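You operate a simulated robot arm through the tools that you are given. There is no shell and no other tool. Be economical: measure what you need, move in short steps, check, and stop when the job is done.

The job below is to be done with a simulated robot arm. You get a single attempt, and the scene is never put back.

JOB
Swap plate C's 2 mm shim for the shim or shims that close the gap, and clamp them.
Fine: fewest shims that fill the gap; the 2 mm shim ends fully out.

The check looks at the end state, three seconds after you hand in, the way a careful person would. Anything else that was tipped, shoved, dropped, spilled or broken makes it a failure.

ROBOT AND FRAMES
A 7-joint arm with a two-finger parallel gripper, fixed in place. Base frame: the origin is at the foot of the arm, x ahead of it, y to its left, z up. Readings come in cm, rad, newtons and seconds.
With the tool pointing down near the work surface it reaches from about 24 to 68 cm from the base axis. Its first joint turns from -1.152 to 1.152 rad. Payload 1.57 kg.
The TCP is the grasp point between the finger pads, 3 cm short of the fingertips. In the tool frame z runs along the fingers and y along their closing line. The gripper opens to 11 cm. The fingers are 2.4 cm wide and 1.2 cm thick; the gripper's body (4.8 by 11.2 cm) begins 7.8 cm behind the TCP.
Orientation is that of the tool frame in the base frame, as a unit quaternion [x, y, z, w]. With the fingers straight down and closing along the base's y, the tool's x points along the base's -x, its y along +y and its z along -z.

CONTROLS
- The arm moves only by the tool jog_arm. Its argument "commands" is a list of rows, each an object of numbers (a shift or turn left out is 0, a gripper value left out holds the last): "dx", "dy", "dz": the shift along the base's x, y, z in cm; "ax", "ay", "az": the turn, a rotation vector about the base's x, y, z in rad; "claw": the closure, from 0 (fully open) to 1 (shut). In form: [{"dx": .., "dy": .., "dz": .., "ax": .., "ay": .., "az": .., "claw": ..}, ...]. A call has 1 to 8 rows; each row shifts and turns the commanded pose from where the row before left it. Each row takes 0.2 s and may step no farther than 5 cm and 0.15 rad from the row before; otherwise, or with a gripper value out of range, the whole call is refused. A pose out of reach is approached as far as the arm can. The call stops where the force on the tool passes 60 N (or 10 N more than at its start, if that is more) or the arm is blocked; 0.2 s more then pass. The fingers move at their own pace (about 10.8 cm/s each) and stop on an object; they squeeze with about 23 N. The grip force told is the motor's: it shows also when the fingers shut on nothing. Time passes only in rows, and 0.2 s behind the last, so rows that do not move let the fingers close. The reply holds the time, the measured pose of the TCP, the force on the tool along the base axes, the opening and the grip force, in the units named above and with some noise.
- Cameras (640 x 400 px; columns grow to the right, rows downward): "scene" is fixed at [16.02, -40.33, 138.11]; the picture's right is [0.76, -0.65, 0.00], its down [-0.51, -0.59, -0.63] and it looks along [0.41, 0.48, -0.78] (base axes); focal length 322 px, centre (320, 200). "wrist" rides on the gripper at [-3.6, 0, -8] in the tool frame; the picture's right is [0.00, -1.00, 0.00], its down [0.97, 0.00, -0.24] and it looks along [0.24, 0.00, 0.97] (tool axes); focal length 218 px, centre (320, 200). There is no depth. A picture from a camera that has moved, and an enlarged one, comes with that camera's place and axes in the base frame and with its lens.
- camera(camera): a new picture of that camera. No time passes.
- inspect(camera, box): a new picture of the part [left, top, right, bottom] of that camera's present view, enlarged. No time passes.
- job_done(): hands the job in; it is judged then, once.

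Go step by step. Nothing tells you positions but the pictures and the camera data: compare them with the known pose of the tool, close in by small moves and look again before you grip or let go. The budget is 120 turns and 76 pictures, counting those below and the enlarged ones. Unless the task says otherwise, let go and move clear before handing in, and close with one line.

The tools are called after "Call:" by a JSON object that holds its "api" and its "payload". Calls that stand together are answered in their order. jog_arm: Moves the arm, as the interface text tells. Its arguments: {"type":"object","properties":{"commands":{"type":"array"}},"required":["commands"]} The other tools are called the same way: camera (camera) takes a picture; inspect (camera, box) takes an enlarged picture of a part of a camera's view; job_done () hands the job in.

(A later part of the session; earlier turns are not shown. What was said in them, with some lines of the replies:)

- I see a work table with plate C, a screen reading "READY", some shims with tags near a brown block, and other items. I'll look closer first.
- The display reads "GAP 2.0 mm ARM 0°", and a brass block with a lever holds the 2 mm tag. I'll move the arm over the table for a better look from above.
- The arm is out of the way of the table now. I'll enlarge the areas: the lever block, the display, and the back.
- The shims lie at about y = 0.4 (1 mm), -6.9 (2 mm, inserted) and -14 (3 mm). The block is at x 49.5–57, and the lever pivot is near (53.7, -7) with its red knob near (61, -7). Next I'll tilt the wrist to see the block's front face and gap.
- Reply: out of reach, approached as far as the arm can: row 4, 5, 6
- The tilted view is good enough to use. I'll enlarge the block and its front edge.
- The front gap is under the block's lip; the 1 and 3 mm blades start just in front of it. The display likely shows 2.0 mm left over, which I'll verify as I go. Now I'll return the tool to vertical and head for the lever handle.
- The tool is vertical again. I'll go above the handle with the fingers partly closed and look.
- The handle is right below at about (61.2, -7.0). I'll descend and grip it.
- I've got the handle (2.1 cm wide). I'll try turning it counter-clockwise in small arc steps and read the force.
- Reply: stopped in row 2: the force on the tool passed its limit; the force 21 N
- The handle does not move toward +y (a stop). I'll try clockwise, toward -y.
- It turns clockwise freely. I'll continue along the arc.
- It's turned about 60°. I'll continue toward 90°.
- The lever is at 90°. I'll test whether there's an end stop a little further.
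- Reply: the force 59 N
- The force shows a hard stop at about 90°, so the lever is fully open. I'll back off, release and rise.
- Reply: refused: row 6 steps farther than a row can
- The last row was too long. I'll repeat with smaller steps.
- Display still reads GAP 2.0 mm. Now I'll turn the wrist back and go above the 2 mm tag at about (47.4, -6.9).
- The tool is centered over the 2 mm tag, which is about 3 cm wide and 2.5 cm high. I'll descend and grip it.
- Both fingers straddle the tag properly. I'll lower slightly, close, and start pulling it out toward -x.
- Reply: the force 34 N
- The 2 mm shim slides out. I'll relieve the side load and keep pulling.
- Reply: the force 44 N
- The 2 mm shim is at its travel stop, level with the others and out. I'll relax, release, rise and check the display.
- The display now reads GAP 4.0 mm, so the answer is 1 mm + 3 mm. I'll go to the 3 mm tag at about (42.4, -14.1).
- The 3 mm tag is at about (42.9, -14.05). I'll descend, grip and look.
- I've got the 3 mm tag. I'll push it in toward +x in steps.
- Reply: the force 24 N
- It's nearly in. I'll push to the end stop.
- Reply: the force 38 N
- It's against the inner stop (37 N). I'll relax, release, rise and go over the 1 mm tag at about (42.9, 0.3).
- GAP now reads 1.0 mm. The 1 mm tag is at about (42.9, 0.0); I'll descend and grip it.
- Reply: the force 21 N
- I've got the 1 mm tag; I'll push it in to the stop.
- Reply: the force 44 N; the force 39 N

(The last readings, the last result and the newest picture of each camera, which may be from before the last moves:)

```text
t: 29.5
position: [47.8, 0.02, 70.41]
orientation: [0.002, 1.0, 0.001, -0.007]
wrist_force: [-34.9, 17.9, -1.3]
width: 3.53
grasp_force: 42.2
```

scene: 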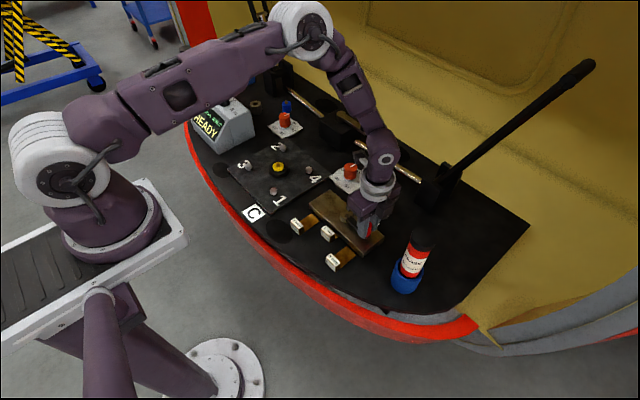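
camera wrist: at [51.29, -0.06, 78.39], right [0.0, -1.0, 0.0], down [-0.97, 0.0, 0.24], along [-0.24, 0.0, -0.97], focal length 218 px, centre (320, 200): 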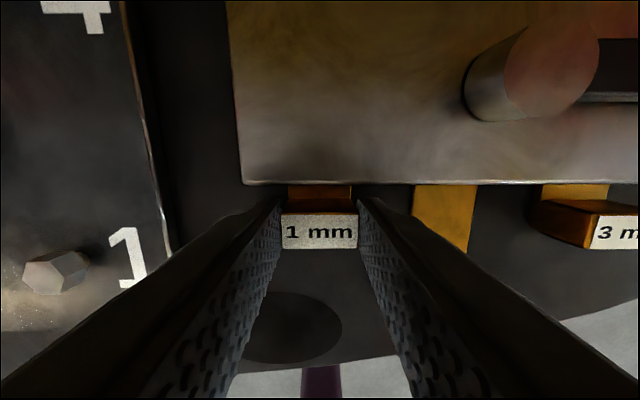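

The 1 mm shim is at its stop as well. I'll release, rise well clear and check the display and shims.

Call:
{"api": "jog_arm", "payload": {"commands": [{"dx": -0.4}, {"claw": 0.55}, {"claw": 0.55}, {"dz": 4}, {"dz": 4}, {"dz": 4}, {"dz": 4}, {"dx": 2, "dy": -4}]}}

Call:
{"api": "camera", "payload": {"camera": "wrist"}}

Call:
{"api": "inspect", "payload": {"camera": "scene", "box": [186, 80, 256, 130]}}

```text
t: 31.3
position: [49.81, -3.99, 86.46]
orientation: [0.002, 1.0, 0.001, -0.001]
wrist_force: [0.6, -0.4, -0.4]
width: 4.93
grasp_force: 0.1
```

```text
29 pictures are left
camera wrist: at [53.38, -4.11, 94.47], right [0.0, -1.0, 0.0], down [-0.97, 0.0, 0.24], along [-0.24, 0.0, -0.97], focal length 218 px, centre (320, 200)
```

wrist: 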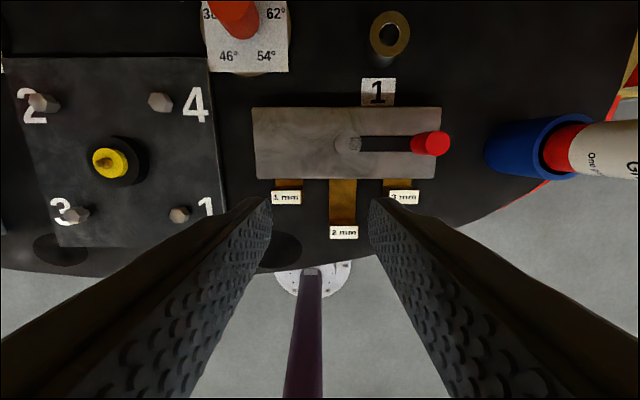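

```text
8.00 times, centred on (221, 105) of scene
camera zoom: at [16.03, -40.32, 138.11], right [0.76, -0.65, 0.0], down [-0.51, -0.59, -0.63], along [0.41, 0.48, -0.78], focal length 2579 px, centre (1112, 960)
```

zoom: 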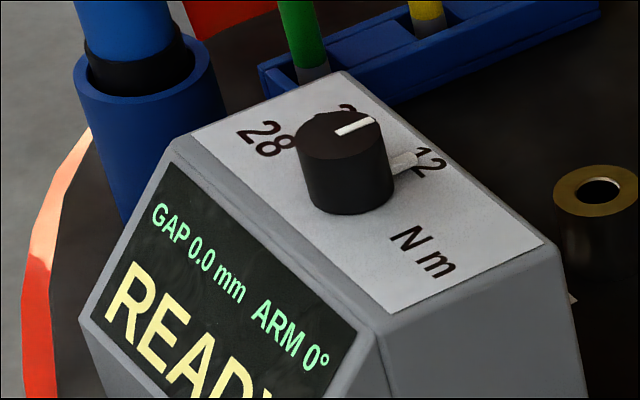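

GAP reads 0.0 mm. Now I'll rotate the wrist and go back above the lever handle at (53.5, -14.6).

Call:
{"api": "jog_arm", "payload": {"commands": [{"dx": 0.45, "dy": -1.3, "az": -0.15}, {"dx": 0.45, "dy": -1.3, "az": -0.15}, {"dx": 0.45, "dy": -1.3, "az": -0.15}, {"dx": 0.45, "dy": -1.3, "az": -0.15}, {"dx": 0.45, "dy": -1.3, "az": -0.15}, {"dx": 0.45, "dy": -1.3, "az": -0.15}, {"dx": 0.45, "dy": -1.3, "az": -0.15}, {"dx": 0.45, "dy": -1.3, "az": -0.15}]}}

Call:
{"api": "jog_arm", "payload": {"commands": [{"az": -0.15}, {"az": -0.15}, {"az": -0.04, "dz": -4}, {}]}}

Call:
{"api": "camera", "payload": {"camera": "wrist"}}

```text
t: 33.1
position: [53.47, -14.38, 86.47]
orientation: [0.567, 0.824, 0.002, 0.0]
wrist_force: [-1.1, 0.4, 0.3]
width: 4.94
grasp_force: 0.2
```

```text
t: 34.1
position: [53.43, -14.43, 82.53]
orientation: [0.698, 0.716, 0.002, 0.0]
wrist_force: [0.1, 0.5, -0.5]
width: 4.95
grasp_force: 0.1
```

```text
27 pictures are left
camera wrist: at [53.55, -18.04, 90.49], right [-1.0, -0.03, 0.0], down [-0.03, 0.97, 0.24], along [-0.01, 0.24, -0.97], focal length 218 px, centre (320, 200)
```

wrist: 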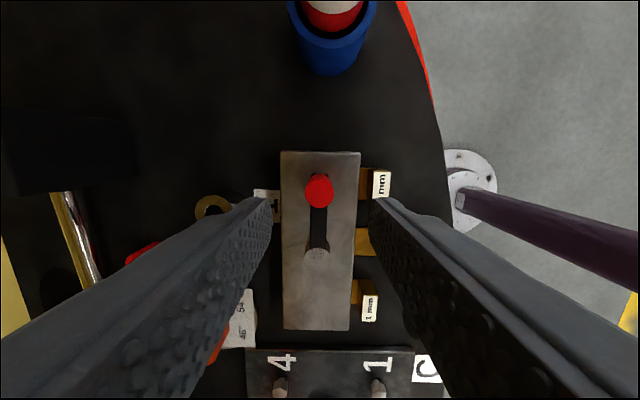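

The handle is centered below. I'll descend and grip it.

Call:
{"api": "jog_arm", "payload": {"commands": [{"dz": -4, "dy": -0.25}, {"dz": -3.8}, {"claw": 0.75}, {"claw": 0.9}, {}]}}

```text
t: 35.3
position: [53.32, -14.69, 74.6]
orientation: [0.697, 0.717, 0.002, 0.0]
wrist_force: [10.2, -2.3, -9.7]
width: 2.15
grasp_force: 34.9
```

Gripped. I'll turn it back counter-clockwise.

Call:
{"api": "jog_arm", "payload": {"commands": [{"dx": 1.14, "dy": 0.09, "az": 0.15}, {"dx": 1.11, "dy": 0.25, "az": 0.15}, {"dx": 1.06, "dy": 0.42, "az": 0.15}, {"dx": 0.99, "dy": 0.57, "az": 0.15}, {"dx": 0.88, "dy": 0.71, "az": 0.15}]}}

```text
t: 36.5
position: [58.74, -12.71, 74.65]
orientation: [0.385, 0.923, 0.0, 0.0]
wrist_force: [2.0, -8.7, -4.3]
width: 2.11
grasp_force: 34.6
```

It's moving smoothly. I'll continue to the closed position.

Call:
{"api": "jog_arm", "payload": {"commands": [{"dx": 0.72, "dy": 0.86, "az": 0.15}, {"dx": 0.62, "dy": 0.95, "az": 0.15}, {"dx": 0.5, "dy": 1.03, "az": 0.15}, {"dx": 0.36, "dy": 1.08, "az": 0.15}, {"dx": 0.2, "dy": 1.12, "az": 0.15}, {"dx": 0.02, "dy": 0.6, "az": 0.06}]}}

Call:
{"api": "camera", "payload": {"camera": "wrist"}}

```text
t: 37.9
position: [61.21, -6.91, 74.71]
orientation: [-0.01, 1.0, 0.0, -0.001]
wrist_force: [19.0, -3.3, -6.0]
width: 2.14
grasp_force: 34.6
```

```text
26 pictures are left
camera wrist: at [64.8, -6.95, 82.68], right [0.02, -1.0, 0.0], down [-0.97, -0.02, 0.24], along [-0.24, 0.0, -0.97], focal length 218 px, centre (320, 200)
```

wrist: 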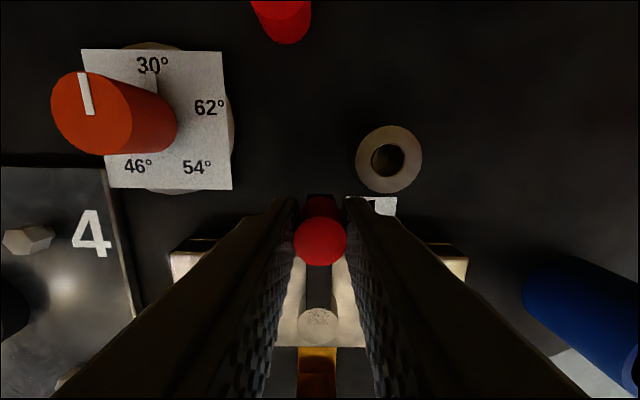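

Back at the starting angle; I'll nudge it firmly against the closing stop.

Call:
{"api": "jog_arm", "payload": {"commands": [{"dy": 0.5}, {"dy": 0.3}, {}]}}

```text
t: 38.7
position: [61.27, -6.88, 74.64]
orientation: [-0.008, 1.0, -0.004, 0.0]
wrist_force: [22.9, -46.5, -7.8]
width: 2.12
grasp_force: 34.6
```

It is firmly on the closed stop. I'll relax the load, release, rise clear and verify.

Call:
{"api": "jog_arm", "payload": {"commands": [{"dy": -0.75, "dx": -0.2}, {"claw": 0.55}, {"claw": 0.55}, {"dz": 4}, {"dz": 4.5}, {"dz": 4.5}, {"dz": 4.5}, {"dz": 4.5, "dx": -1}]}}

Call:
{"api": "camera", "payload": {"camera": "wrist"}}

Call:
{"api": "inspect", "payload": {"camera": "scene", "box": [180, 80, 260, 140]}}

Call:
{"api": "inspect", "payload": {"camera": "scene", "box": [260, 160, 420, 300]}}

```text
t: 40.5
position: [59.95, -6.98, 96.58]
orientation: [-0.008, 1.0, 0.002, -0.001]
wrist_force: [-0.2, 0.6, 0.0]
width: 4.94
grasp_force: 0.0
```

```text
25 pictures are left
camera wrist: at [63.51, -6.96, 104.62], right [0.02, -1.0, 0.0], down [-0.97, -0.02, 0.24], along [-0.24, 0.0, -0.97], focal length 218 px, centre (320, 200)
```

wrist: 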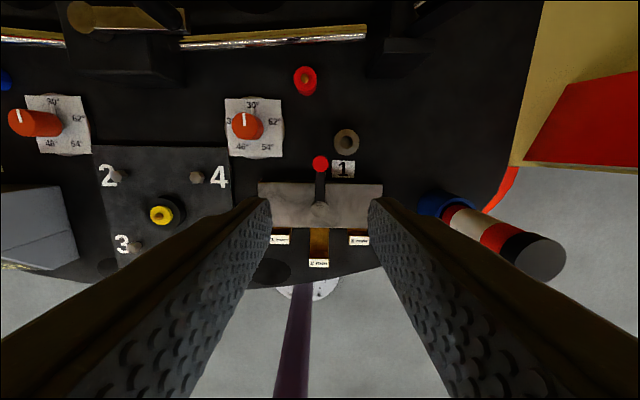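

```text
6.67 times, centred on (220, 110) of scene
camera zoom: at [16.02, -40.33, 138.11], right [0.76, -0.65, 0.0], down [-0.51, -0.59, -0.63], along [0.41, 0.48, -0.78], focal length 2149 px, centre (987, 800)
```

zoom: 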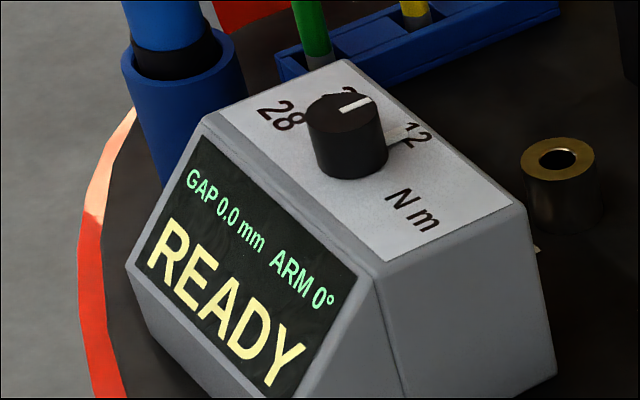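

```text
2.86 times, centred on (340, 230) of scene
camera zoom: at [16.02, -40.33, 138.11], right [0.76, -0.65, 0.0], down [-0.51, -0.59, -0.63], along [0.41, 0.48, -0.78], focal length 921 px, centre (263, 114)
```

zoom: 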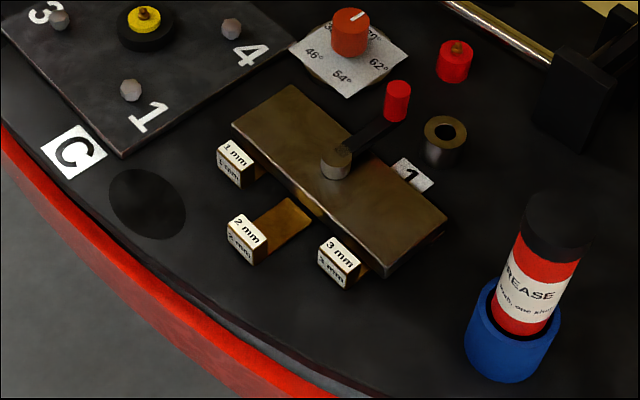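

The lever is back on its closing stop, the 1 mm and 3 mm shims are in, the 2 mm is fully out, GAP reads 0.0 mm, and the arm is clear. I'm handing in.

Call:
{"api": "job_done", "payload": {}}

```text
The job is handed in.
```

The 2 mm shim is fully out. The 1 mm and 3 mm shims now fill the 4.0 mm gap (display reads 0.0 mm), the clamp lever is closed on its stop, and I've handed the job in.
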